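You operate a simulated robot arm through the tools that you are given. There is no shell and no other tool. Be economical: measure what you need, move in short steps, check, and stop when the job is done.

You run a simulated robot arm. Do the job below in one go: nothing can be reset, and whatever is moved stays where it is left.

## Task
Put three of the square pegs from the pale table on the small board.

The check looks at the end state, three seconds after you hand in, the way a careful person would. Anything else that was tipped, shoved, dropped, spilled or broken makes it a failure.

## Robot
A 7-joint arm with a two-finger parallel gripper on a trunk, on a base that drives. Base frame: it is fixed to the floor where the robot stands at the start and does not move with it; the origin is under the middle of the robot, x ahead of it, y to its left, z up; the surface under the hand at the start is at about z = 808. Lengths are in mm, angles in degrees, forces in N, time in s.
Its first joint turns from -166.0 to 166.0 degrees. Payload 3.43 kg.
Tool frame: the origin (TCP) lies between the finger pads and is the grasp point; the fingertips stand 30 mm ahead of it; z points along the fingers, y is the line along which they close. Largest opening 94 mm; finger width 28, thickness 10; the body of the gripper, 50 by 96 mm, starts 55 mm behind the TCP.
Orientation is that of the tool frame in the base frame, as [roll, pitch, yaw] about the fixed x, y, z axes, in that order (R = Rz(yaw) Ry(pitch) Rx(roll)). With the fingers straight down and closing along the base's y, the tool's x points along the base's -x, its y along +y and its z along -z.

## Interface
- The arm moves only by the tool nudge_tool. Its argument "targets" is a list of rows, each an object of numbers (a shift or turn left out is 0, a gripper value left out holds the last): "dx", "dy", "dz": the shift along the tool's x, y, z in units of 100 mm (1.0 is 100 mm); "ax", "ay", "az": the turn, a rotation vector about the tool's x, y, z in units of 180 degrees (1.0 is 180 degrees); "fingers": the finger opening in mm, from 0 to 94. In form: [{"dx": .., "dy": .., "dz": .., "ax": .., "ay": .., "az": .., "fingers": ..}, ...]. A call has 1 to 10 rows; each row is the pose to reach, as a shift and turn from the pose commanded when the call began, along the tool's axes at that moment. A call with a number of a shift or a turn outside -1 to 1 is refused whole. Rows are played at 5 a second. More than 50 mm and 8.6 degrees between two rows, or a gripper value outside its range, and nothing of the call is played. A pose out of reach is approached as far as the arm can. The call stops where the force on the tool passes 40 N (or 10 N more than at its start, if that is more) or the arm is blocked; 0.2 s more then pass. Each finger travels about 45 mm/s and halts on what it meets, pressing with about 25 N; the grip force reading is that of the motor and also rises with nothing between the fingers. The clock runs only during rows and for 0.2 s after the last one: add rows that repeat a pose to give the fingers time. The reply holds the time, the measured pose of the TCP, the force on the tool along the base axes, the opening and the grip force, in the units named above and with some noise, with the torque about the TCP (base axes, N m) and any sound that the robot's microphone picked up.
- Cameras (640 x 400 px; columns grow to the right, rows downward): "scene" is now at [511.6, 235.5, 1303.1]; the picture's right is [0.50, -0.87, 0.00], its down [-0.61, -0.35, -0.71] and it looks along [0.62, 0.35, -0.70] (base axes); focal length 214 px, centre (320, 200). "wrist" rides on the gripper at [76, 14, -103] in the tool frame; the picture's right is [-0.18, 0.98, 0.00], its down [-0.75, -0.14, -0.64] and it looks along [-0.63, -0.12, 0.77] (tool axes); focal length 243 px, centre (320, 200). There is no depth. A picture from a camera that has moved, and an enlarged one, comes with that camera's place and axes in the base frame and with its lens.
- snapshot(camera): a new picture of that camera. The clock stands still meanwhile.
- raise_lower(by): slides the trunk up (or, below 0, down) by that many mm; the arm and the scene camera ride with it, the base frame stays. It gives what a move gives, with no picture.
- drive_base(legs): drives the robot by 1 to 6 legs, each [ahead, left, turn to the left] in mm, mm and degrees, along the robot's own axes; the way and the turn of a leg run together, so that a leg with both is an arc; at most 1500 mm and 180 degrees a leg. The arm and the cameras ride along, it lands a little off, and it stops where it bumps. It gives what a move gives.
- pan_tilt(pan, tilt): turns the head with the scene camera to pan (to the left, within 103 degrees either way) and tilt (down, from -29 to 69), counted from straight ahead of the robot. It gives what a move gives.
- inspect(camera, box): a new picture of the part [left, top, right, bottom] of that camera's present view, enlarged. The clock stands still meanwhile.
- sign_off(): hands the job in; it is judged then, once.

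Work in short steps. Places have to be worked out from the pictures, the camera data and where the tool is seen: move nearer, look again, correct. Check each grasp and each placing, and mend what went wrong. You have 165 turns and 108 pictures in all, those below and enlarged ones among them. Open the gripper and draw the arm clear of the work before you hand the job in, unless the task says otherwise; then end with one line.

The tools are called after "Emit:" as name(argument=value, ...) on one line, values as JSON. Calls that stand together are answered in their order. nudge_tool: Moves the arm, as the interface text tells. Its arguments: {"type":"object","properties":{"targets":{"type":"array","items":{"type":"object","properties":{"dx":{"type":"number"},"dy":{"type":"number"},"dz":{"type":"number"},"ax":{"type":"number"},"ay":{"type":"number"},"az":{"type":"number"},"fingers":{"type":"number"}}}}},"required":["targets"]} The other tools are called the same way: raise_lower (by) slides the trunk up or down; drive_base (legs) drives the base; pan_tilt (pan, tilt) turns the head that bears the scene camera; snapshot (camera) takes a picture; inspect (camera, box) takes an enlarged picture of a part of a camera's view; sign_off () hands the job in.

At the start:

```text
time_s: 0.0
eef_pos: [565.7, 332.3, 1152.8]
tool_rot: [180.0, 0.0, 180.0]
wrist_force: [0.1, 0.0, -0.7]
torque: [0.05, 0.01, 0.02]
grip_width: 94.0
grip_force: 0.1
trunk travel left (down, up): [-375.0, 235.0]
robot x, y, heading: [2.2, -3.3, -0.1]
head pan, tilt: [29.7, 44.6]
```

scene: 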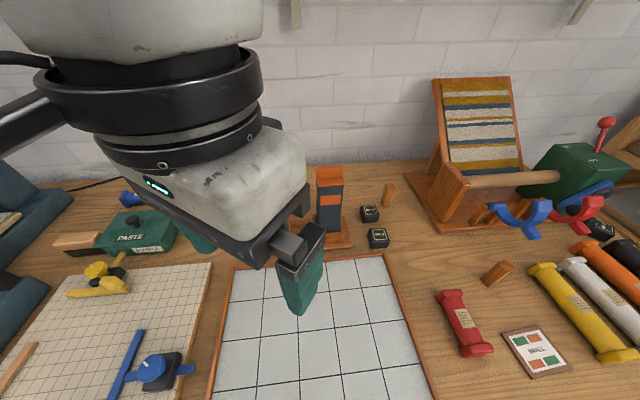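
wrist: 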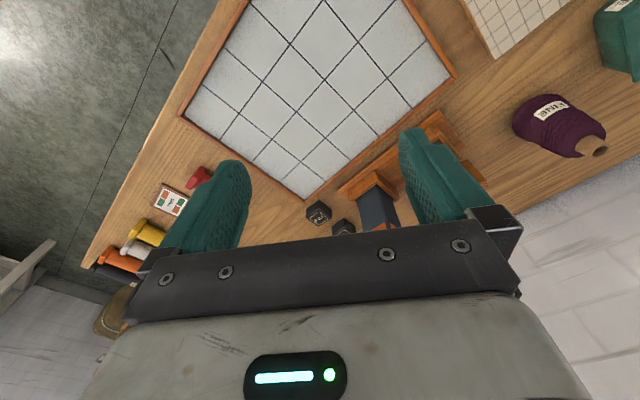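

The bench shows a tiled board, dark cubes and orange pegs, but I don't see a pale table yet. I'll look around with the head.

Emit:
pan_tilt(pan=-30, tilt=35)

Emit:
snapshot(camera="scene")

Emit:
pan_tilt(pan=-95, tilt=35)

Emit:
snapshot(camera="scene")

Emit:
pan_tilt(pan=95, tilt=35)

Emit:
snapshot(camera="scene")

```text
time_s: 1.3
eef_pos: [563.3, 332.0, 1152.0]
tool_rot: [179.9, 0.0, -180.0]
wrist_force: [-0.2, -0.7, 0.5]
torque: [0.01, -0.01, 0.03]
grip_width: 94.1
grip_force: 0.1
trunk travel left (down, up): [-375.0, 235.0]
robot x, y, heading: [4.0, -0.5, 0.0]
head pan, tilt: [-30.0, 35.0]
```

```text
105 pictures are left
camera scene: at [516.9, 151.0, 1317.3], right [-0.5, -0.87, 0.0], down [-0.5, 0.29, -0.82], along [0.71, -0.41, -0.57], focal length 214 px, centre (320, 200)
```

scene: 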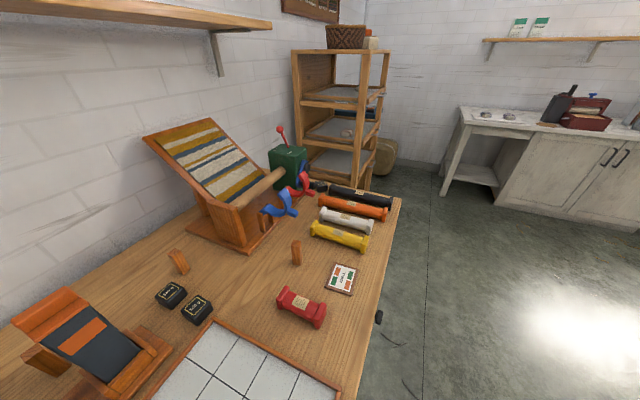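

```text
time_s: 2.6
eef_pos: [564.5, 332.1, 1153.1]
tool_rot: [180.0, 0.0, 179.9]
wrist_force: [-0.4, 0.3, 0.0]
torque: [-0.02, -0.02, -0.01]
grip_width: 94.2
grip_force: 0.1
trunk travel left (down, up): [-375.0, 235.0]
robot x, y, heading: [-2.2, -1.4, 0.1]
head pan, tilt: [-95.0, 35.0]
```

```text
104 pictures are left
camera scene: at [433.0, 107.3, 1317.4], right [-1.0, 0.09, 0.0], down [0.05, 0.57, -0.82], along [-0.07, -0.82, -0.57], focal length 214 px, centre (320, 200)
```

scene: 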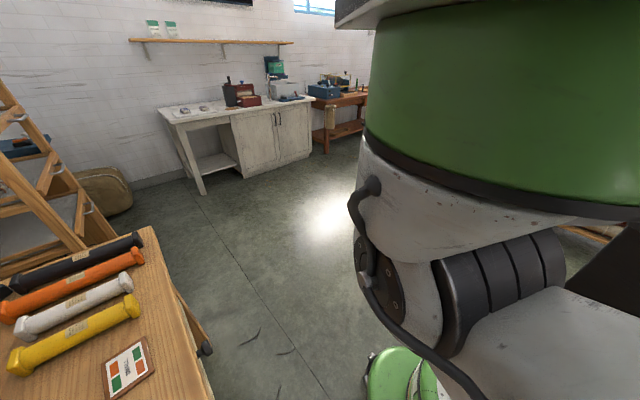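

```text
time_s: 5.5
eef_pos: [564.2, 333.5, 1152.7]
tool_rot: [179.9, -0.1, 179.9]
wrist_force: [-0.9, 0.5, -0.4]
torque: [-0.02, 0.0, 0.02]
grip_width: 94.0
grip_force: 0.0
trunk travel left (down, up): [-375.0, 235.0]
robot x, y, heading: [3.3, -2.5, 0.2]
head pan, tilt: [95.0, 35.0]
```

```text
103 pictures are left
camera scene: at [433.0, 282.7, 1317.3], right [1.0, 0.09, 0.0], down [0.05, -0.57, -0.82], along [-0.07, 0.82, -0.57], focal length 214 px, centre (320, 200)
```

scene: 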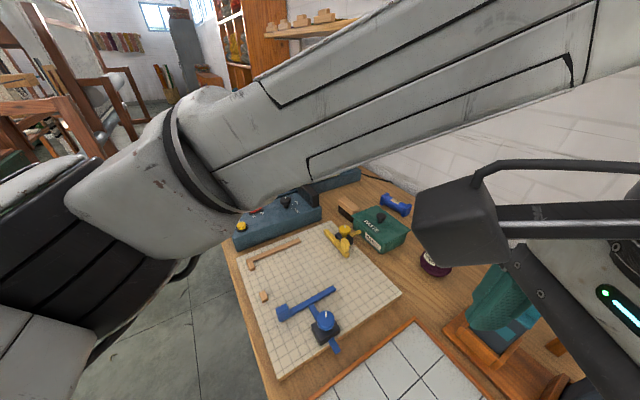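

The candidates are the white painted table at the far wall and this wooden bench. I'll zoom in on both and on the rest of the room.

Emit:
pan_tilt(pan=-70, tilt=20)

Emit:
inspect(camera="scene", box=[220, 130, 460, 280])

Emit:
pan_tilt(pan=15, tilt=60)

Emit:
snapshot(camera="scene")

Emit:
pan_tilt(pan=103, tilt=5)

Emit:
snapshot(camera="scene")

```text
time_s: 8.0
eef_pos: [564.9, 332.2, 1152.7]
tool_rot: [-179.9, 0.1, -180.0]
wrist_force: [0.6, 1.0, -0.1]
torque: [0.01, 0.01, -0.02]
grip_width: 94.0
grip_force: 0.0
trunk travel left (down, up): [-375.0, 235.0]
robot x, y, heading: [0.1, 2.4, 0.1]
head pan, tilt: [-70.0, 20.0]
```

```text
2.67 times, centred on (340, 205) of scene
camera zoom: at [472.5, 107.5, 1341.2], right [-0.94, -0.34, 0.0], down [-0.12, 0.32, -0.94], along [0.32, -0.88, -0.34], focal length 572 px, centre (267, 187)
```

zoom: 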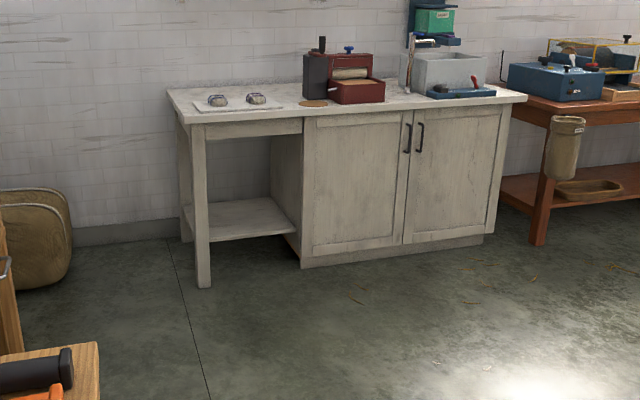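

```text
time_s: 9.6
eef_pos: [564.6, 333.1, 1153.0]
tool_rot: [-180.0, -0.1, 180.0]
wrist_force: [-0.4, 0.4, 0.1]
torque: [-0.03, 0.02, 0.01]
grip_width: 93.7
grip_force: 0.2
trunk travel left (down, up): [-375.0, 235.0]
robot x, y, heading: [-0.3, -0.8, -0.1]
head pan, tilt: [15.0, 60.0]
```

```text
101 pictures are left
camera scene: at [505.1, 212.2, 1283.1], right [0.26, -0.97, 0.0], down [-0.84, -0.22, -0.5], along [0.48, 0.13, -0.87], focal length 214 px, centre (320, 200)
```

scene: 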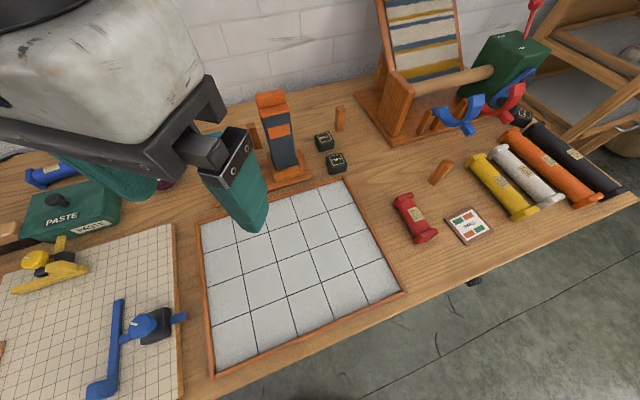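

```text
time_s: 11.2
eef_pos: [565.2, 332.7, 1153.2]
tool_rot: [-179.9, 0.0, -180.0]
wrist_force: [0.0, 1.9, -0.7]
torque: [-0.01, -0.01, -0.02]
grip_width: 94.0
grip_force: 0.0
trunk travel left (down, up): [-375.0, 235.0]
robot x, y, heading: [-1.2, 1.4, -0.0]
head pan, tilt: [103.0, 5.0]
```

```text
100 pictures are left
camera scene: at [420.1, 284.5, 1365.5], right [0.97, 0.22, 0.0], down [0.02, -0.09, -1.0], along [-0.22, 0.97, -0.09], focal length 214 px, centre (320, 200)
```

scene: 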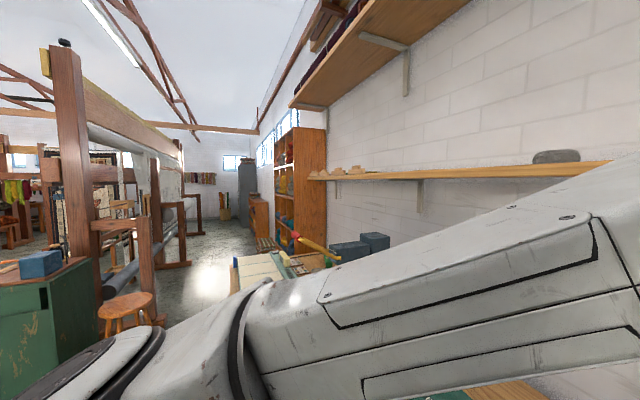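

There's a pale-topped table further along the left. I'll zoom in on it.

Emit:
inspect(camera="scene", box=[200, 200, 400, 325])

Emit:
inspect(camera="scene", box=[0, 150, 240, 300])

```text
3.20 times, centred on (300, 262) of scene
camera zoom: at [420.1, 284.5, 1365.5], right [0.97, 0.22, 0.0], down [0.02, -0.09, -1.0], along [-0.22, 0.97, -0.09], focal length 686 px, centre (384, 0)
```

zoom: 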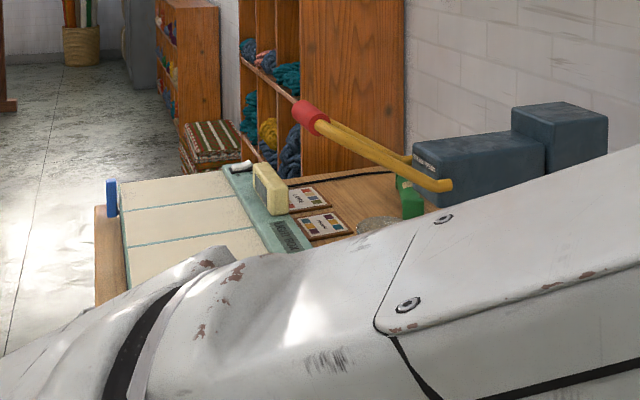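

```text
2.67 times, centred on (120, 225) of scene
camera zoom: at [420.1, 284.5, 1365.5], right [0.97, 0.22, 0.0], down [0.02, -0.09, -1.0], along [-0.22, 0.97, -0.09], focal length 572 px, centre (853, 133)
```

zoom: 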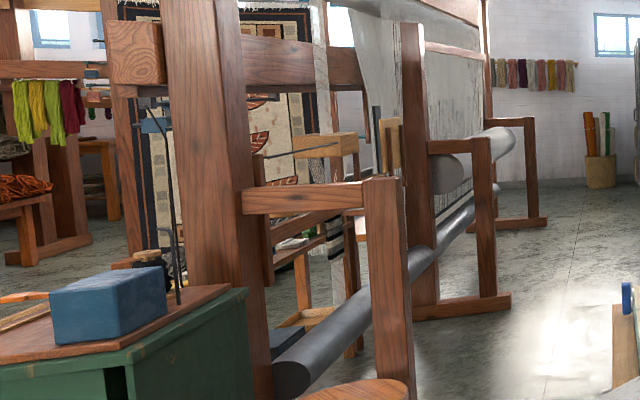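

I'll inspect the near bench in detail for pegs.

Emit:
pan_tilt(pan=0, tilt=50)

Emit:
inspect(camera="scene", box=[100, 50, 340, 200])

Emit:
inspect(camera="scene", box=[300, 50, 540, 200])

Emit:
pan_tilt(pan=60, tilt=50)

Emit:
snapshot(camera="scene")

```text
time_s: 13.0
eef_pos: [564.6, 332.2, 1152.6]
tool_rot: [180.0, 0.0, -180.0]
wrist_force: [0.1, -0.2, 0.5]
torque: [-0.01, 0.05, -0.02]
grip_width: 93.9
grip_force: 0.0
trunk travel left (down, up): [-375.0, 235.0]
robot x, y, heading: [3.2, -1.2, -0.1]
head pan, tilt: [0.0, 50.0]
```

```text
2.67 times, centred on (220, 125) of scene
camera zoom: at [517.7, 195.0, 1295.6], right [0.0, -1.0, 0.0], down [-0.77, 0.0, -0.64], along [0.64, 0.0, -0.77], focal length 572 px, centre (587, 400)
```

zoom: 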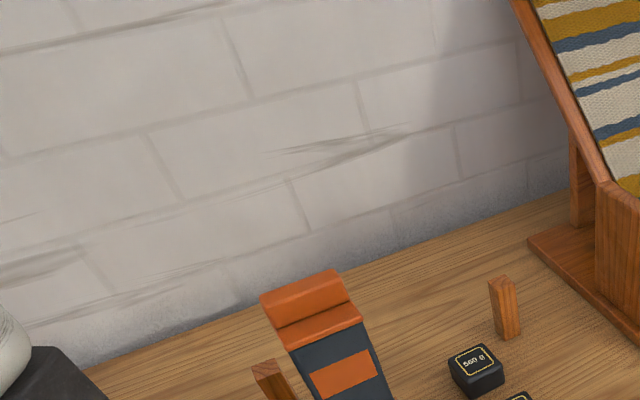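

```text
2.67 times, centred on (420, 125) of scene
camera zoom: at [517.7, 195.0, 1295.6], right [0.0, -1.0, 0.0], down [-0.77, 0.0, -0.64], along [0.64, 0.0, -0.77], focal length 572 px, centre (53, 400)
```

zoom: 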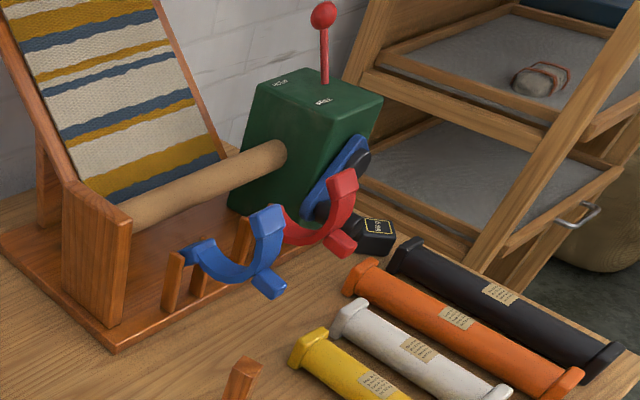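

```text
time_s: 14.3
eef_pos: [564.7, 332.3, 1153.6]
tool_rot: [-180.0, 0.0, 179.9]
wrist_force: [-0.6, -0.7, -0.3]
torque: [-0.02, -0.01, -0.01]
grip_width: 93.9
grip_force: 0.1
trunk travel left (down, up): [-375.0, 235.0]
robot x, y, heading: [-2.7, -0.2, 0.1]
head pan, tilt: [60.0, 50.0]
```

```text
95 pictures are left
camera scene: at [479.2, 261.7, 1295.6], right [0.87, -0.5, 0.0], down [-0.38, -0.66, -0.64], along [0.32, 0.56, -0.77], focal length 214 px, centre (320, 200)
```

scene: 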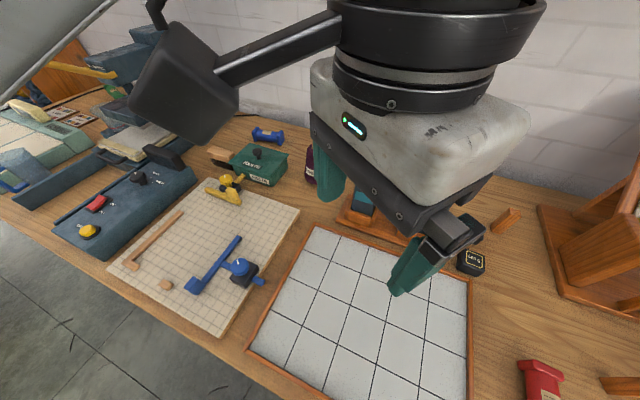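

The bench has a few upright wooden square pegs. Before deciding which table and board are meant, I'll look at the rest of the room.

Emit:
pan_tilt(pan=-103, tilt=12)

Emit:
snapshot(camera="scene")

Emit:
pan_tilt(pan=103, tilt=30)

Emit:
snapshot(camera="scene")

```text
time_s: 16.8
eef_pos: [565.0, 332.3, 1153.1]
tool_rot: [-179.9, 0.0, 179.9]
wrist_force: [0.2, 0.3, -0.3]
torque: [0.0, 0.0, -0.02]
grip_width: 94.0
grip_force: 0.0
trunk travel left (down, up): [-375.0, 235.0]
robot x, y, heading: [-1.4, -1.8, 0.1]
head pan, tilt: [-103.0, 12.0]
```

```text
94 pictures are left
camera scene: at [419.7, 104.2, 1354.3], right [-0.97, 0.22, 0.0], down [0.05, 0.2, -0.98], along [-0.22, -0.95, -0.21], focal length 214 px, centre (320, 200)
```

scene: 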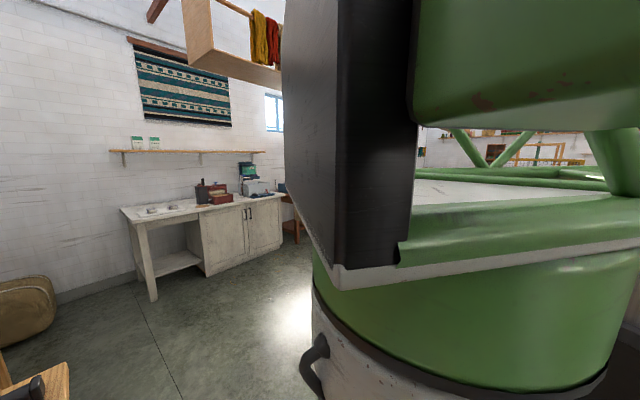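

```text
time_s: 19.8
eef_pos: [563.8, 332.8, 1152.3]
tool_rot: [180.0, 0.0, 180.0]
wrist_force: [0.1, -0.2, -0.1]
torque: [-0.03, -0.04, 0.0]
grip_width: 94.1
grip_force: 0.1
trunk travel left (down, up): [-375.0, 235.0]
robot x, y, heading: [-2.2, 0.1, -0.0]
head pan, tilt: [103.0, 30.0]
```

```text
93 pictures are left
camera scene: at [420.3, 283.1, 1325.1], right [0.97, 0.22, 0.0], down [0.11, -0.49, -0.87], along [-0.19, 0.84, -0.5], focal length 214 px, centre (320, 200)
```

scene: 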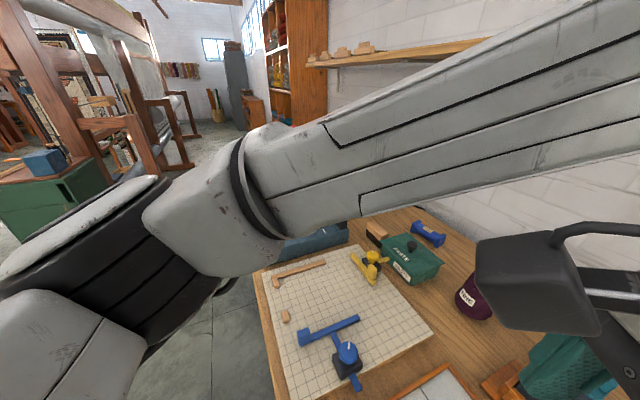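

The robot's body blocks the view behind it. I'll raise the trunk for clearance and turn the robot left to see the rest of the room.

Emit:
raise_lower(by=150)

Emit:
drive_base(legs=[[0, 0, 90]])

Emit:
pan_tilt(pan=10, tilt=20)

Emit:
snapshot(camera="scene")

Emit:
pan_tilt(pan=90, tilt=20)

Emit:
snapshot(camera="scene")

```text
time_s: 21.5
eef_pos: [565.1, 332.9, 1302.8]
tool_rot: [180.0, 0.0, 179.9]
wrist_force: [-0.4, -0.5, 0.3]
torque: [0.0, 0.01, 0.02]
grip_width: 93.8
grip_force: 0.1
trunk travel left (down, up): [-525.0, 85.0]
robot x, y, heading: [3.3, 1.5, -0.1]
head pan, tilt: [103.0, 30.0]
```

```text
time_s: 25.8
eef_pos: [-328.8, 567.2, 1301.3]
tool_rot: [180.0, 0.0, -90.4]
wrist_force: [1.0, -0.1, -0.4]
torque: [0.0, 0.02, 0.04]
grip_width: 94.3
grip_force: 0.1
trunk travel left (down, up): [-525.0, 85.0]
robot x, y, heading: [-0.8, -2.5, 89.8]
head pan, tilt: [103.0, 30.0]
```

```text
time_s: 27.4
eef_pos: [-329.4, 567.9, 1302.9]
tool_rot: [180.0, 0.1, -90.2]
wrist_force: [0.6, -0.7, 0.1]
torque: [0.02, 0.0, 0.01]
grip_width: 94.0
grip_force: 0.2
trunk travel left (down, up): [-525.0, 85.0]
robot x, y, heading: [1.2, 3.7, 89.6]
head pan, tilt: [10.0, 20.0]
```

```text
92 pictures are left
camera scene: at [-209.6, 535.0, 1491.2], right [0.99, 0.17, 0.0], down [0.06, -0.34, -0.94], along [-0.16, 0.93, -0.34], focal length 214 px, centre (320, 200)
```

scene: 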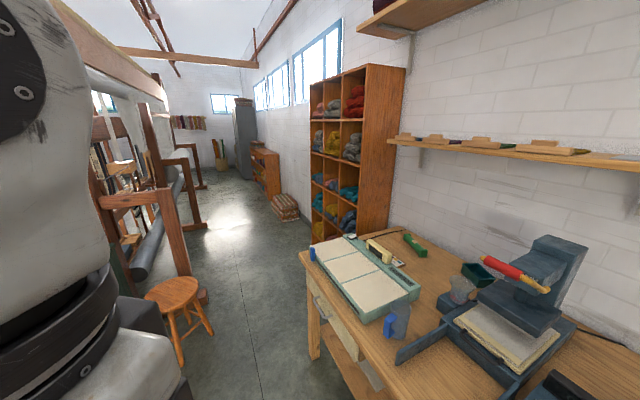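

```text
time_s: 29.0
eef_pos: [-328.5, 566.8, 1303.2]
tool_rot: [-180.0, 0.1, -90.3]
wrist_force: [-0.3, 0.3, 0.0]
torque: [0.02, -0.01, 0.0]
grip_width: 94.0
grip_force: 0.0
trunk travel left (down, up): [-525.0, 85.0]
robot x, y, heading: [3.6, 1.6, 89.9]
head pan, tilt: [90.0, 20.0]
```

```text
91 pictures are left
camera scene: at [-287.1, 443.8, 1491.2], right [0.01, 1.0, 0.0], down [0.34, 0.0, -0.94], along [-0.94, 0.01, -0.34], focal length 214 px, centre (320, 200)
```

scene: 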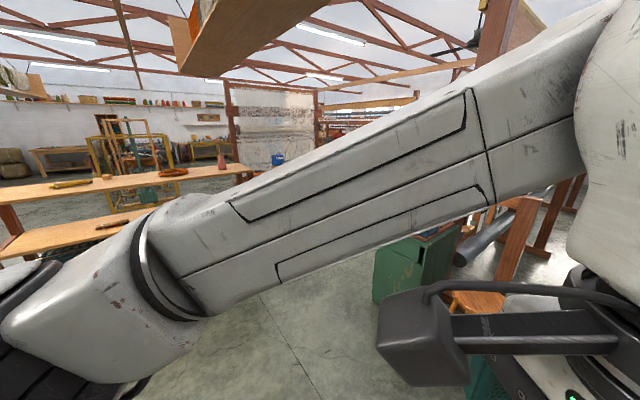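

More tables lie behind. I'll turn another 90° and look.

Emit:
drive_base(legs=[[0, 0, 80]])

Emit:
pan_tilt(pan=-30, tilt=15)

Emit:
snapshot(camera="scene")

Emit:
pan_tilt(pan=45, tilt=15)

Emit:
snapshot(camera="scene")

Emit:
pan_tilt(pan=100, tilt=15)

Emit:
snapshot(camera="scene")

```text
time_s: 32.8
eef_pos: [-614.3, -227.9, 1302.8]
tool_rot: [180.0, -0.1, -10.2]
wrist_force: [-0.3, 0.5, 0.1]
torque: [0.02, 0.01, 0.0]
grip_width: 94.0
grip_force: 0.0
trunk travel left (down, up): [-525.0, 85.0]
robot x, y, heading: [2.5, 2.1, 170.2]
head pan, tilt: [90.0, 20.0]
```

```text
time_s: 34.8
eef_pos: [-614.9, -228.9, 1301.5]
tool_rot: [-179.9, 0.0, -10.1]
wrist_force: [-0.2, -1.1, -0.4]
torque: [0.02, 0.03, 0.0]
grip_width: 94.1
grip_force: 0.0
trunk travel left (down, up): [-525.0, 85.0]
robot x, y, heading: [-1.0, -2.2, 169.7]
head pan, tilt: [-30.0, 15.0]
```

```text
90 pictures are left
camera scene: at [-542.5, -54.7, 1499.4], right [0.64, 0.77, 0.0], down [0.2, -0.17, -0.97], along [-0.74, 0.62, -0.26], focal length 214 px, centre (320, 200)
```

scene: 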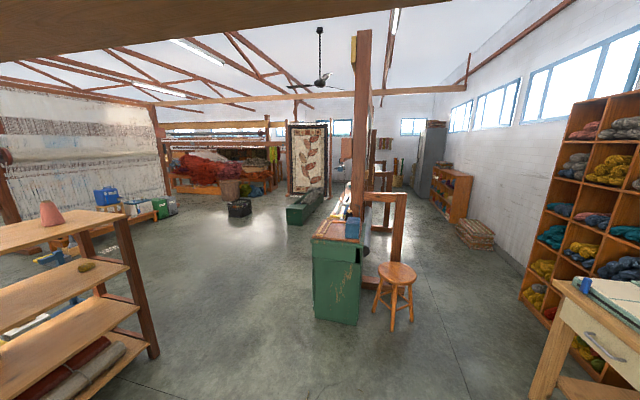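

```text
time_s: 36.3
eef_pos: [-613.6, -227.8, 1303.0]
tool_rot: [-180.0, 0.0, -10.0]
wrist_force: [0.0, -0.4, 0.5]
torque: [0.0, 0.01, 0.01]
grip_width: 93.9
grip_force: 0.0
trunk travel left (down, up): [-525.0, 85.0]
robot x, y, heading: [3.6, 0.7, 169.9]
head pan, tilt: [45.0, 15.0]
```

```text
89 pictures are left
camera scene: at [-547.7, -168.2, 1499.3], right [-0.57, 0.82, 0.0], down [0.21, 0.15, -0.97], along [-0.79, -0.55, -0.26], focal length 214 px, centre (320, 200)
```

scene: 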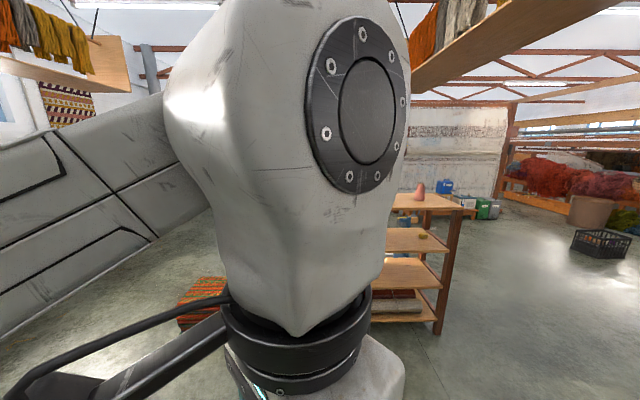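

```text
time_s: 37.5
eef_pos: [-613.7, -228.9, 1303.5]
tool_rot: [-180.0, 0.0, -10.0]
wrist_force: [0.1, -1.2, -0.5]
torque: [-0.01, -0.03, 0.0]
grip_width: 94.1
grip_force: 0.0
trunk travel left (down, up): [-525.0, 85.0]
robot x, y, heading: [1.0, 1.4, 169.6]
head pan, tilt: [100.0, 15.0]
```

```text
88 pictures are left
camera scene: at [-471.3, -208.3, 1499.3], right [-1.0, 0.0, 0.0], down [0.0, 0.26, -0.97], along [0.0, -0.97, -0.26], focal length 214 px, centre (320, 200)
```

scene: 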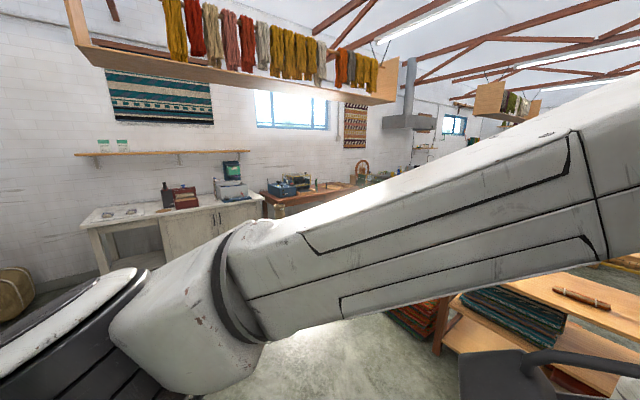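

Nothing else behind looks like a pale table. The white-painted table is the palest, so I'll drive over to look at it properly, with the trunk back at its original height.

Emit:
raise_lower(by=-150)

Emit:
drive_base(legs=[[0, 0, 113], [1300, 0, 0], [0, 0, 26]])

Emit:
pan_tilt(pan=-10, tilt=30)

Emit:
snapshot(camera="scene")

```text
time_s: 39.3
eef_pos: [-613.6, -226.4, 1153.3]
tool_rot: [-179.9, -0.1, -10.1]
wrist_force: [0.4, 0.9, 0.4]
torque: [0.0, 0.02, 0.02]
grip_width: 94.0
grip_force: 0.0
trunk travel left (down, up): [-375.0, 235.0]
robot x, y, heading: [0.4, 2.0, 169.8]
head pan, tilt: [100.0, 15.0]
```

```text
time_s: 51.9
eef_pos: [938.6, -1477.4, 1153.3]
tool_rot: [-180.0, 0.0, 130.6]
wrist_force: [0.1, 0.3, -0.4]
torque: [0.0, -0.03, 0.02]
grip_width: 94.1
grip_force: 0.1
trunk travel left (down, up): [-375.0, 235.0]
robot x, y, heading: [318.2, -1264.0, -49.4]
head pan, tilt: [100.0, 15.0]
```

```text
time_s: 53.8
eef_pos: [938.2, -1476.9, 1153.0]
tool_rot: [180.0, 0.0, 130.7]
wrist_force: [0.3, -0.4, 0.1]
torque: [-0.02, 0.0, -0.03]
grip_width: 94.2
grip_force: 0.1
trunk travel left (down, up): [-375.0, 235.0]
robot x, y, heading: [319.6, -1265.6, -49.1]
head pan, tilt: [-10.0, 30.0]
```

```text
87 pictures are left
camera scene: at [798.9, -1551.8, 1325.2], right [-0.86, -0.51, 0.0], down [-0.26, 0.43, -0.87], along [0.44, -0.74, -0.5], focal length 214 px, centre (320, 200)
```

scene: 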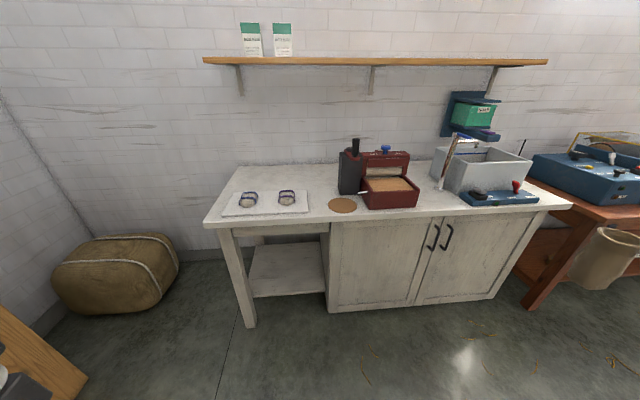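

The white table has no pegs, so the pegs on the light-wood bench must be the ones. I'll go back with the trunk raised so the arm clears everything.

Emit:
raise_lower(by=200)

Emit:
drive_base(legs=[[0, 0, -27], [-1300, 0, 0], [0, 0, 46]])

Emit:
pan_tilt(pan=15, tilt=50)

Emit:
snapshot(camera="scene")

Emit:
snapshot(camera="wrist")

```text
time_s: 55.9
eef_pos: [938.2, -1477.2, 1352.9]
tool_rot: [-180.0, 0.0, 130.7]
wrist_force: [-0.5, -0.1, 0.1]
torque: [-0.03, 0.01, 0.04]
grip_width: 94.0
grip_force: 0.1
trunk travel left (down, up): [-575.0, 35.0]
robot x, y, heading: [316.2, -1263.3, -49.4]
head pan, tilt: [-10.0, 30.0]
```

```text
time_s: 66.0
eef_pos: [677.7, 9.1, 1353.4]
tool_rot: [180.0, 0.1, 148.6]
wrist_force: [-0.1, 0.1, 0.4]
torque: [0.01, -0.03, -0.02]
grip_width: 94.0
grip_force: 0.2
trunk travel left (down, up): [-575.0, 35.0]
robot x, y, heading: [19.7, 20.2, -31.3]
head pan, tilt: [-10.0, 30.0]
```

```text
time_s: 66.9
eef_pos: [677.5, 8.7, 1352.4]
tool_rot: [179.9, 0.0, 148.5]
wrist_force: [0.5, 0.8, -0.3]
torque: [0.0, 0.01, -0.03]
grip_width: 94.2
grip_force: 0.0
trunk travel left (down, up): [-575.0, 35.0]
robot x, y, heading: [25.5, 17.8, -31.4]
head pan, tilt: [15.0, 50.0]
```

```text
86 pictures are left
camera scene: at [574.4, -66.7, 1495.7], right [-0.28, -0.96, 0.0], down [-0.73, 0.22, -0.64], along [0.62, -0.18, -0.77], focal length 214 px, centre (320, 200)
```

scene: 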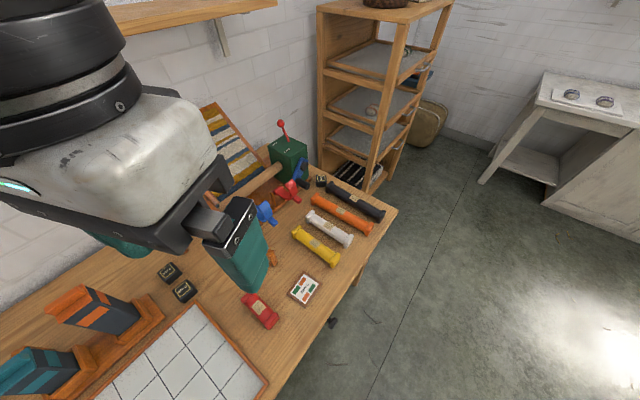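

```text
85 pictures are left
camera wrist: at [621.0, 60.8, 1456.2], right [0.67, 0.74, 0.0], down [0.57, -0.51, 0.64], along [0.48, -0.43, -0.77], focal length 243 px, centre (320, 200)
```

wrist: 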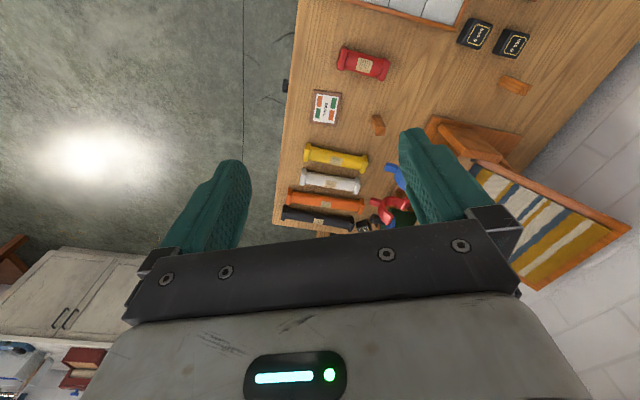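

I'll turn back to heading 0 and survey the bench with zooms.

Emit:
drive_base(legs=[[0, 0, 31]])

Emit:
pan_tilt(pan=0, tilt=55)

Emit:
inspect(camera="scene", box=[160, 100, 480, 300])

Emit:
pan_tilt(pan=75, tilt=50)

Emit:
snapshot(camera="scene")

```text
time_s: 68.8
eef_pos: [590.2, 347.3, 1354.2]
tool_rot: [-180.0, 0.0, 179.5]
wrist_force: [0.6, -1.0, -0.7]
torque: [-0.02, -0.02, -0.03]
grip_width: 94.1
grip_force: 0.1
trunk travel left (down, up): [-575.0, 35.0]
robot x, y, heading: [25.5, 16.8, -0.7]
head pan, tilt: [15.0, 50.0]
```

```text
time_s: 69.6
eef_pos: [589.8, 345.4, 1352.2]
tool_rot: [-179.9, 0.0, 179.5]
wrist_force: [0.1, -0.2, 0.9]
torque: [0.01, 0.0, 0.04]
grip_width: 94.3
grip_force: 0.1
trunk travel left (down, up): [-575.0, 35.0]
robot x, y, heading: [24.1, 21.1, -0.5]
head pan, tilt: [0.0, 55.0]
```

```text
2.00 times, centred on (320, 200) of scene
camera zoom: at [537.4, 209.6, 1489.1], right [-0.01, -1.0, 0.0], down [-0.82, 0.01, -0.57], along [0.57, 0.0, -0.82], focal length 429 px, centre (320, 200)
```

zoom: 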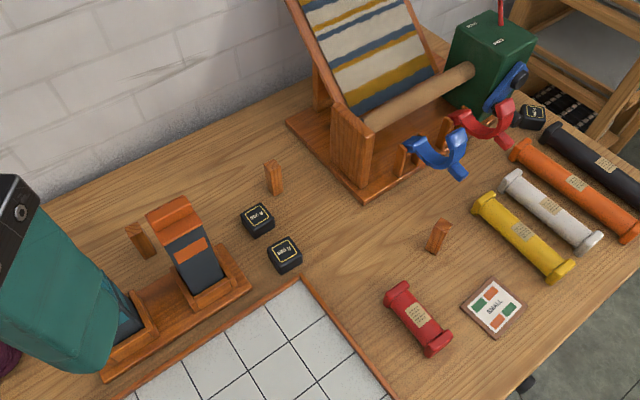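

```text
time_s: 71.1
eef_pos: [589.7, 347.2, 1353.1]
tool_rot: [180.0, -0.1, 179.5]
wrist_force: [0.0, 0.7, -0.7]
torque: [-0.01, 0.01, 0.03]
grip_width: 94.1
grip_force: 0.0
trunk travel left (down, up): [-575.0, 35.0]
robot x, y, heading: [22.3, 21.2, -0.4]
head pan, tilt: [75.0, 50.0]
```

```text
83 pictures are left
camera scene: at [485.9, 284.4, 1495.6], right [0.96, -0.27, 0.0], down [-0.21, -0.74, -0.64], along [0.17, 0.62, -0.77], focal length 214 px, centre (320, 200)
```

scene: 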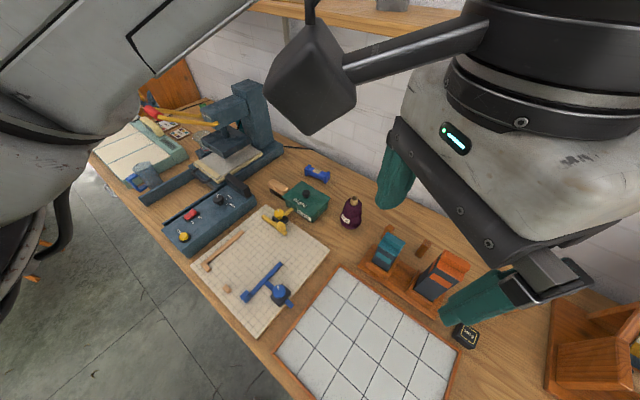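

A small framed card reads "SMALL", and there are similar cards at the far left. I'll read them and look at the pegs closely.

Emit:
inspect(camera="scene", box=[100, 80, 260, 180])

Emit:
inspect(camera="scene", box=[160, 190, 320, 290])

Emit:
pan_tilt(pan=-20, tilt=55)

Emit:
inspect(camera="scene", box=[270, 180, 400, 261])

Emit:
inspect(camera="scene", box=[230, 90, 430, 215])

```text
4.00 times, centred on (180, 130) of scene
camera zoom: at [485.9, 284.4, 1495.6], right [0.96, -0.27, 0.0], down [-0.21, -0.74, -0.64], along [0.17, 0.62, -0.77], focal length 858 px, centre (880, 480)
```

zoom: 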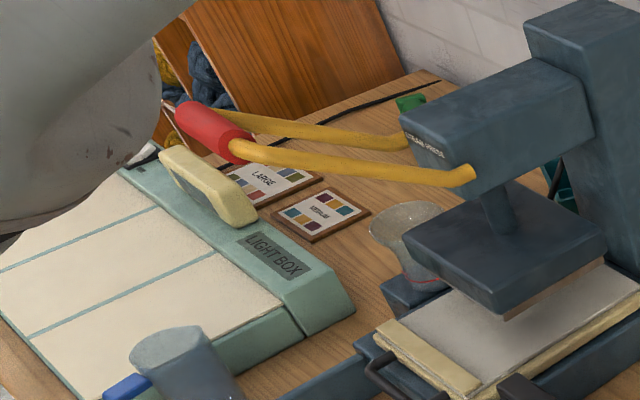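

```text
4.00 times, centred on (240, 240) of scene
camera zoom: at [485.9, 284.4, 1495.6], right [0.96, -0.27, 0.0], down [-0.21, -0.74, -0.64], along [0.17, 0.62, -0.77], focal length 858 px, centre (640, 40)
```

zoom: 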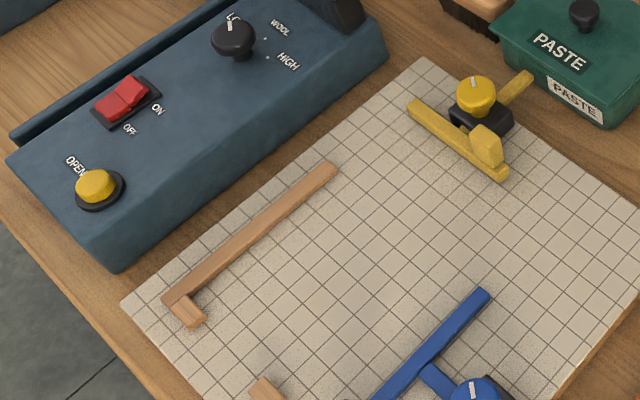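

```text
time_s: 72.8
eef_pos: [591.1, 346.8, 1352.8]
tool_rot: [180.0, 0.1, 179.4]
wrist_force: [0.1, 0.9, 0.3]
torque: [0.04, 0.02, 0.01]
grip_width: 93.8
grip_force: 0.0
trunk travel left (down, up): [-575.0, 35.0]
robot x, y, heading: [23.0, 21.5, -0.4]
head pan, tilt: [-20.0, 55.0]
```

```text
4.92 times, centred on (335, 220) of scene
camera zoom: at [532.8, 185.0, 1489.1], right [-0.35, -0.94, 0.0], down [-0.77, 0.29, -0.57], along [0.54, -0.2, -0.82], focal length 1056 px, centre (246, 99)
```

zoom: 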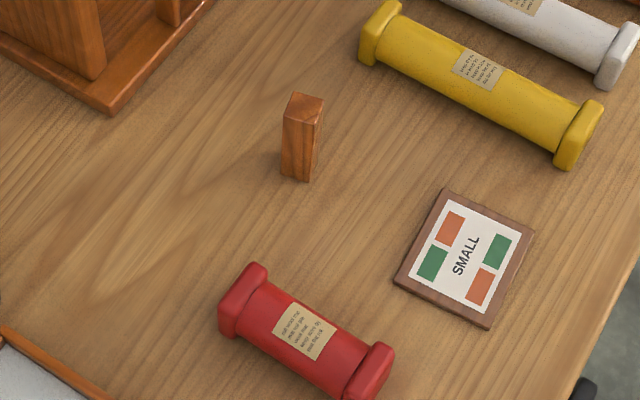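

```text
3.20 times, centred on (330, 152) of scene
camera zoom: at [532.8, 185.0, 1489.1], right [-0.35, -0.94, 0.0], down [-0.77, 0.29, -0.57], along [0.54, -0.2, -0.82], focal length 686 px, centre (288, 352)
```

zoom: 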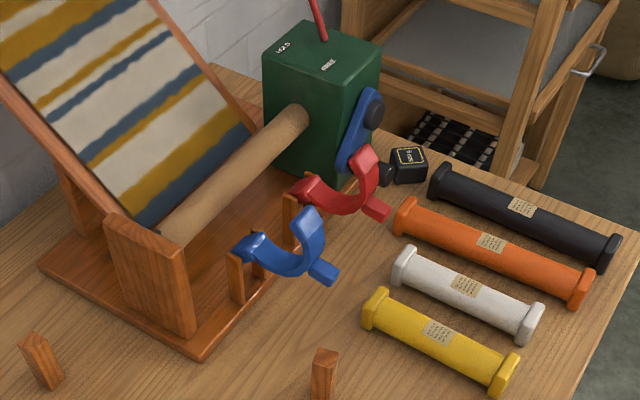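

I need a closer look at the left part of the bench, so I'll shift the robot left along it. The arm is high and clear.

Emit:
drive_base(legs=[[-350, 480, 0], [0, 0, 20]])

Emit:
pan_tilt(pan=-5, tilt=48)

Emit:
snapshot(camera="scene")

Emit:
snapshot(camera="wrist")

```text
time_s: 77.2
eef_pos: [105.0, 1002.7, 1352.3]
tool_rot: [179.9, 0.0, -160.6]
wrist_force: [-0.2, -0.3, 0.5]
torque: [0.0, 0.01, -0.03]
grip_width: 94.1
grip_force: 0.1
trunk travel left (down, up): [-575.0, 35.0]
robot x, y, heading: [-316.2, 502.4, 19.0]
head pan, tilt: [-20.0, 55.0]
```

```text
time_s: 78.0
eef_pos: [104.5, 1002.9, 1353.1]
tool_rot: [180.0, 0.0, -160.6]
wrist_force: [0.4, -0.5, 0.6]
torque: [0.0, 0.0, 0.0]
grip_width: 94.0
grip_force: 0.1
trunk travel left (down, up): [-575.0, 35.0]
robot x, y, heading: [-318.0, 499.9, 19.4]
head pan, tilt: [-5.0, 48.0]
```

```text
78 pictures are left
camera scene: at [109.7, 852.4, 1498.3], right [0.25, -0.97, 0.0], down [-0.72, -0.18, -0.67], along [0.65, 0.17, -0.74], focal length 214 px, centre (320, 200)
```

scene: 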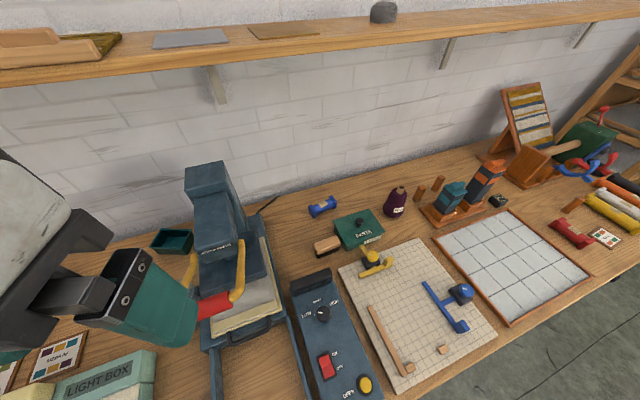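

```text
77 pictures are left
camera wrist: at [28.8, 991.7, 1456.2], right [-0.15, 0.99, 0.0], down [0.76, 0.12, 0.64], along [0.63, 0.1, -0.77], focal length 243 px, centre (320, 200)
```

wrist: 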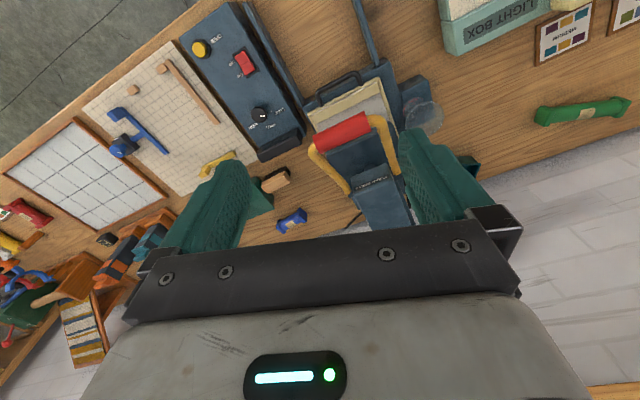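

I'll zoom in on the peg area behind the blocks.

Emit:
inspect(camera="scene", box=[370, 140, 530, 240])

Emit:
inspect(camera="scene", box=[500, 150, 640, 238])

Emit:
inspect(camera="scene", box=[340, 240, 500, 340])

```text
4.00 times, centred on (450, 190) of scene
camera zoom: at [109.7, 852.4, 1498.3], right [0.25, -0.97, 0.0], down [-0.72, -0.18, -0.67], along [0.65, 0.17, -0.74], focal length 858 px, centre (-200, 240)
```

zoom: 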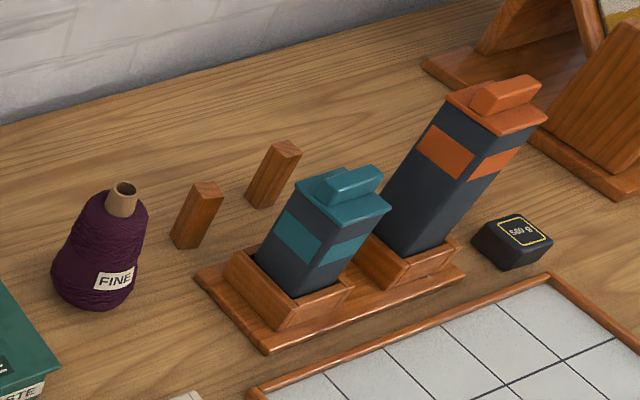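

```text
4.55 times, centred on (570, 194) of scene
camera zoom: at [109.7, 852.4, 1498.3], right [0.25, -0.97, 0.0], down [-0.72, -0.18, -0.67], along [0.65, 0.17, -0.74], focal length 975 px, centre (-816, 227)
```

zoom: 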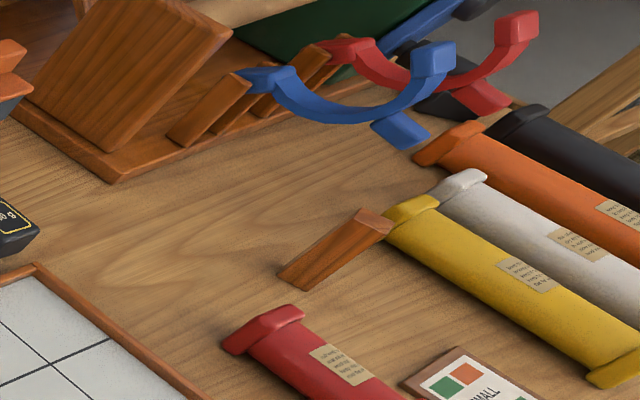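

```text
4.00 times, centred on (420, 290) of scene
camera zoom: at [109.7, 852.4, 1498.3], right [0.25, -0.97, 0.0], down [-0.72, -0.18, -0.67], along [0.65, 0.17, -0.74], focal length 858 px, centre (-80, -160)
```

zoom: 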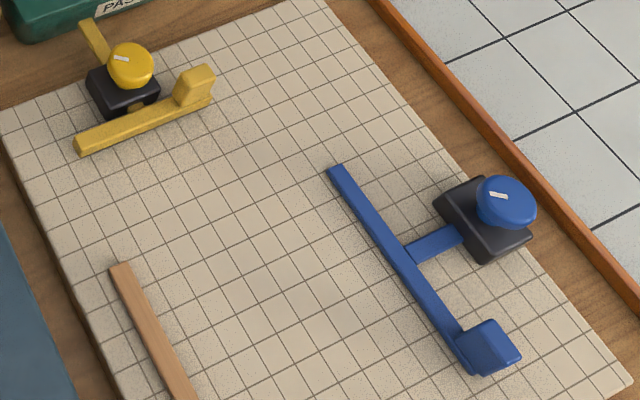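

On this light-wood bench I count four free square pegs, near (812,605), (897,520), (1031,298) and (897,8). There's also the framed "SMALL" card at about (798,-80). Before settling on the card as the board, I'll check the other tables for pegs or boards.

Emit:
drive_base(legs=[[0, 0, -106], [1400, 0, 0], [900, 0, 0]])

Emit:
pan_tilt(pan=-10, tilt=30)

Emit:
snapshot(camera="scene")

Emit:
pan_tilt(pan=-80, tilt=20)

Emit:
snapshot(camera="scene")

```text
time_s: 93.7
eef_pos: [101.5, -2335.5, 1354.0]
tool_rot: [-180.0, 0.0, 91.8]
wrist_force: [0.4, -0.1, -0.2]
torque: [0.0, 0.04, 0.01]
grip_width: 93.9
grip_force: 0.1
trunk travel left (down, up): [-575.0, 35.0]
robot x, y, heading: [-251.1, -1780.7, -88.2]
head pan, tilt: [-5.0, 48.0]
```

```text
time_s: 94.5
eef_pos: [102.1, -2334.1, 1352.5]
tool_rot: [180.0, 0.1, 91.9]
wrist_force: [-0.4, 0.2, 0.4]
torque: [0.0, -0.01, 0.01]
grip_width: 94.2
grip_force: 0.1
trunk travel left (down, up): [-575.0, 35.0]
robot x, y, heading: [-249.5, -1779.9, -88.1]
head pan, tilt: [-10.0, 30.0]
```

```text
73 pictures are left
camera scene: at [-53.5, -2305.6, 1525.1], right [-0.99, 0.14, 0.0], down [0.07, 0.5, -0.87], along [-0.12, -0.86, -0.5], focal length 214 px, centre (320, 200)
```

scene: 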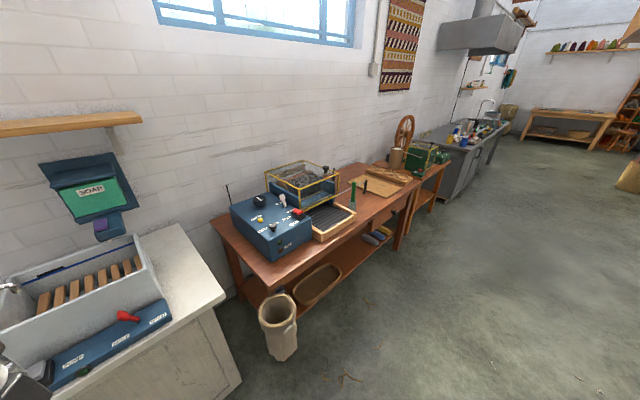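

```text
time_s: 96.0
eef_pos: [101.8, -2334.1, 1353.9]
tool_rot: [-180.0, 0.0, 91.9]
wrist_force: [0.0, 0.3, -0.3]
torque: [0.01, -0.02, -0.01]
grip_width: 93.9
grip_force: 0.0
trunk travel left (down, up): [-575.0, 35.0]
robot x, y, heading: [-246.6, -1778.3, -87.9]
head pan, tilt: [-80.0, 20.0]
```

```text
72 pictures are left
camera scene: at [-131.8, -2235.3, 1541.2], right [-0.21, 0.98, 0.0], down [0.33, 0.07, -0.94], along [-0.92, -0.19, -0.34], focal length 214 px, centre (320, 200)
```

scene: 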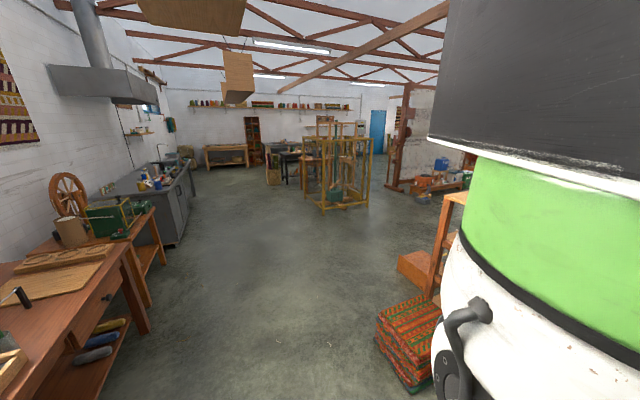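

There are brown pieces in a row in the trough on the white table, and a tan board on the red-brown table. I'll zoom in on both.

Emit:
pan_tilt(pan=-10, tilt=40)

Emit:
inspect(camera="scene", box=[0, 130, 240, 280])

Emit:
inspect(camera="scene", box=[220, 80, 460, 230])

Emit:
pan_tilt(pan=40, tilt=40)

Emit:
snapshot(camera="scene")

```text
time_s: 97.4
eef_pos: [102.1, -2333.5, 1352.3]
tool_rot: [-180.0, 0.0, 92.0]
wrist_force: [0.2, 0.2, -0.2]
torque: [0.01, 0.0, -0.03]
grip_width: 93.9
grip_force: 0.0
trunk travel left (down, up): [-575.0, 35.0]
robot x, y, heading: [-248.9, -1782.1, -88.3]
head pan, tilt: [-10.0, 40.0]
```

```text
2.67 times, centred on (120, 205) of scene
camera zoom: at [-52.8, -2300.2, 1509.8], right [-0.99, 0.14, 0.0], down [0.09, 0.64, -0.77], along [-0.11, -0.76, -0.64], focal length 572 px, centre (853, 187)
```

zoom: 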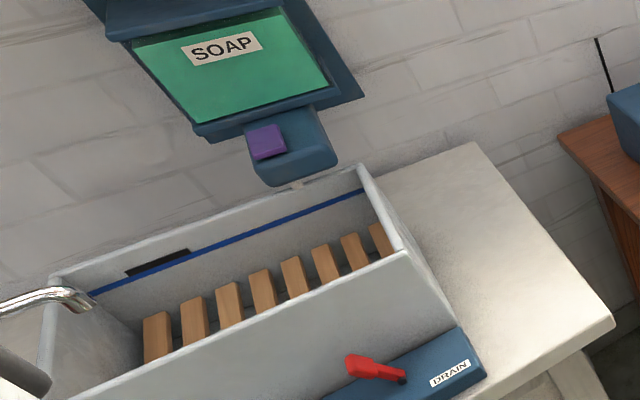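

```text
2.67 times, centred on (340, 155) of scene
camera zoom: at [-52.8, -2300.2, 1509.8], right [-0.99, 0.14, 0.0], down [0.09, 0.64, -0.77], along [-0.11, -0.76, -0.64], focal length 572 px, centre (267, 320)
```

zoom: 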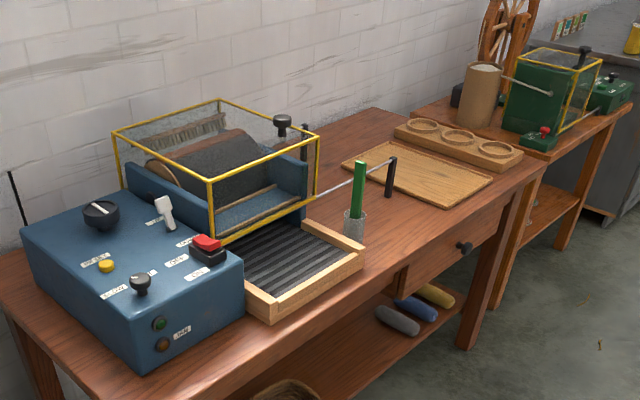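

```text
time_s: 98.5
eef_pos: [101.1, -2333.3, 1352.9]
tool_rot: [-180.0, 0.0, 91.8]
wrist_force: [0.2, -0.8, -0.2]
torque: [0.01, -0.05, 0.01]
grip_width: 94.0
grip_force: 0.0
trunk travel left (down, up): [-575.0, 35.0]
robot x, y, heading: [-244.6, -1781.8, -88.6]
head pan, tilt: [40.0, 40.0]
```

```text
69 pictures are left
camera scene: at [16.0, -2279.4, 1509.8], right [-0.75, -0.67, 0.0], down [-0.43, 0.48, -0.77], along [0.51, -0.57, -0.64], focal length 214 px, centre (320, 200)
```

scene: 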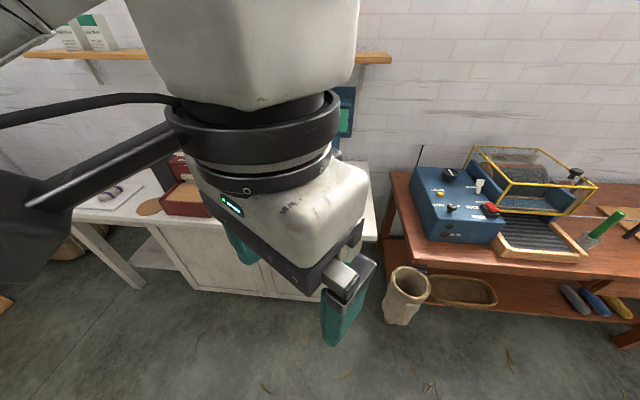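

The trough ribs are fixed and the other tables have no loose pegs. So the light-wood bench is the pale table, and its plaque marked "SMALL" is the small board (MEDIUM and LARGE are at the other end). I'll drive back and stand square to the bench.

Emit:
drive_base(legs=[[-1500, 0, 0], [0, 0, 124], [0, -330, 0], [300, 0, 0]])

Emit:
pan_tilt(pan=0, tilt=60)

Emit:
snapshot(camera="scene")

```text
time_s: 114.6
eef_pos: [436.2, 208.9, 1353.1]
tool_rot: [-179.9, 0.0, -146.3]
wrist_force: [0.1, 0.5, 0.7]
torque: [-0.01, 0.05, 0.03]
grip_width: 93.9
grip_force: 0.2
trunk travel left (down, up): [-575.0, 35.0]
robot x, y, heading: [151.7, -382.8, 33.7]
head pan, tilt: [40.0, 40.0]
```

```text
time_s: 115.7
eef_pos: [435.7, 210.0, 1352.9]
tool_rot: [180.0, 0.0, -146.5]
wrist_force: [0.1, -0.3, -0.1]
torque: [0.0, 0.0, 0.02]
grip_width: 94.0
grip_force: 0.0
trunk travel left (down, up): [-575.0, 35.0]
robot x, y, heading: [148.4, -380.9, 33.4]
head pan, tilt: [0.0, 60.0]
```

```text
68 pictures are left
camera scene: at [464.2, 63.8, 1483.1], right [0.55, -0.83, 0.0], down [-0.72, -0.48, -0.5], along [0.42, 0.28, -0.87], focal length 214 px, centre (320, 200)
```

scene: 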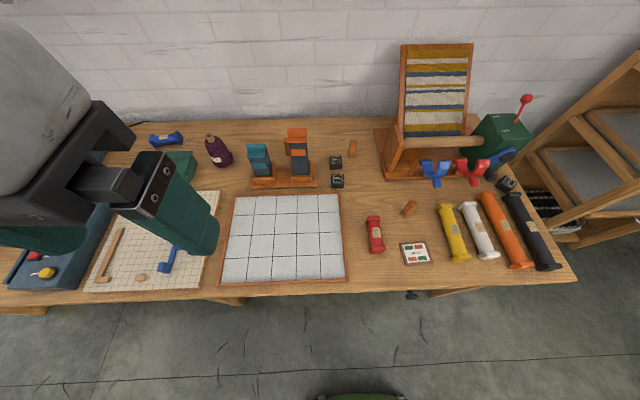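

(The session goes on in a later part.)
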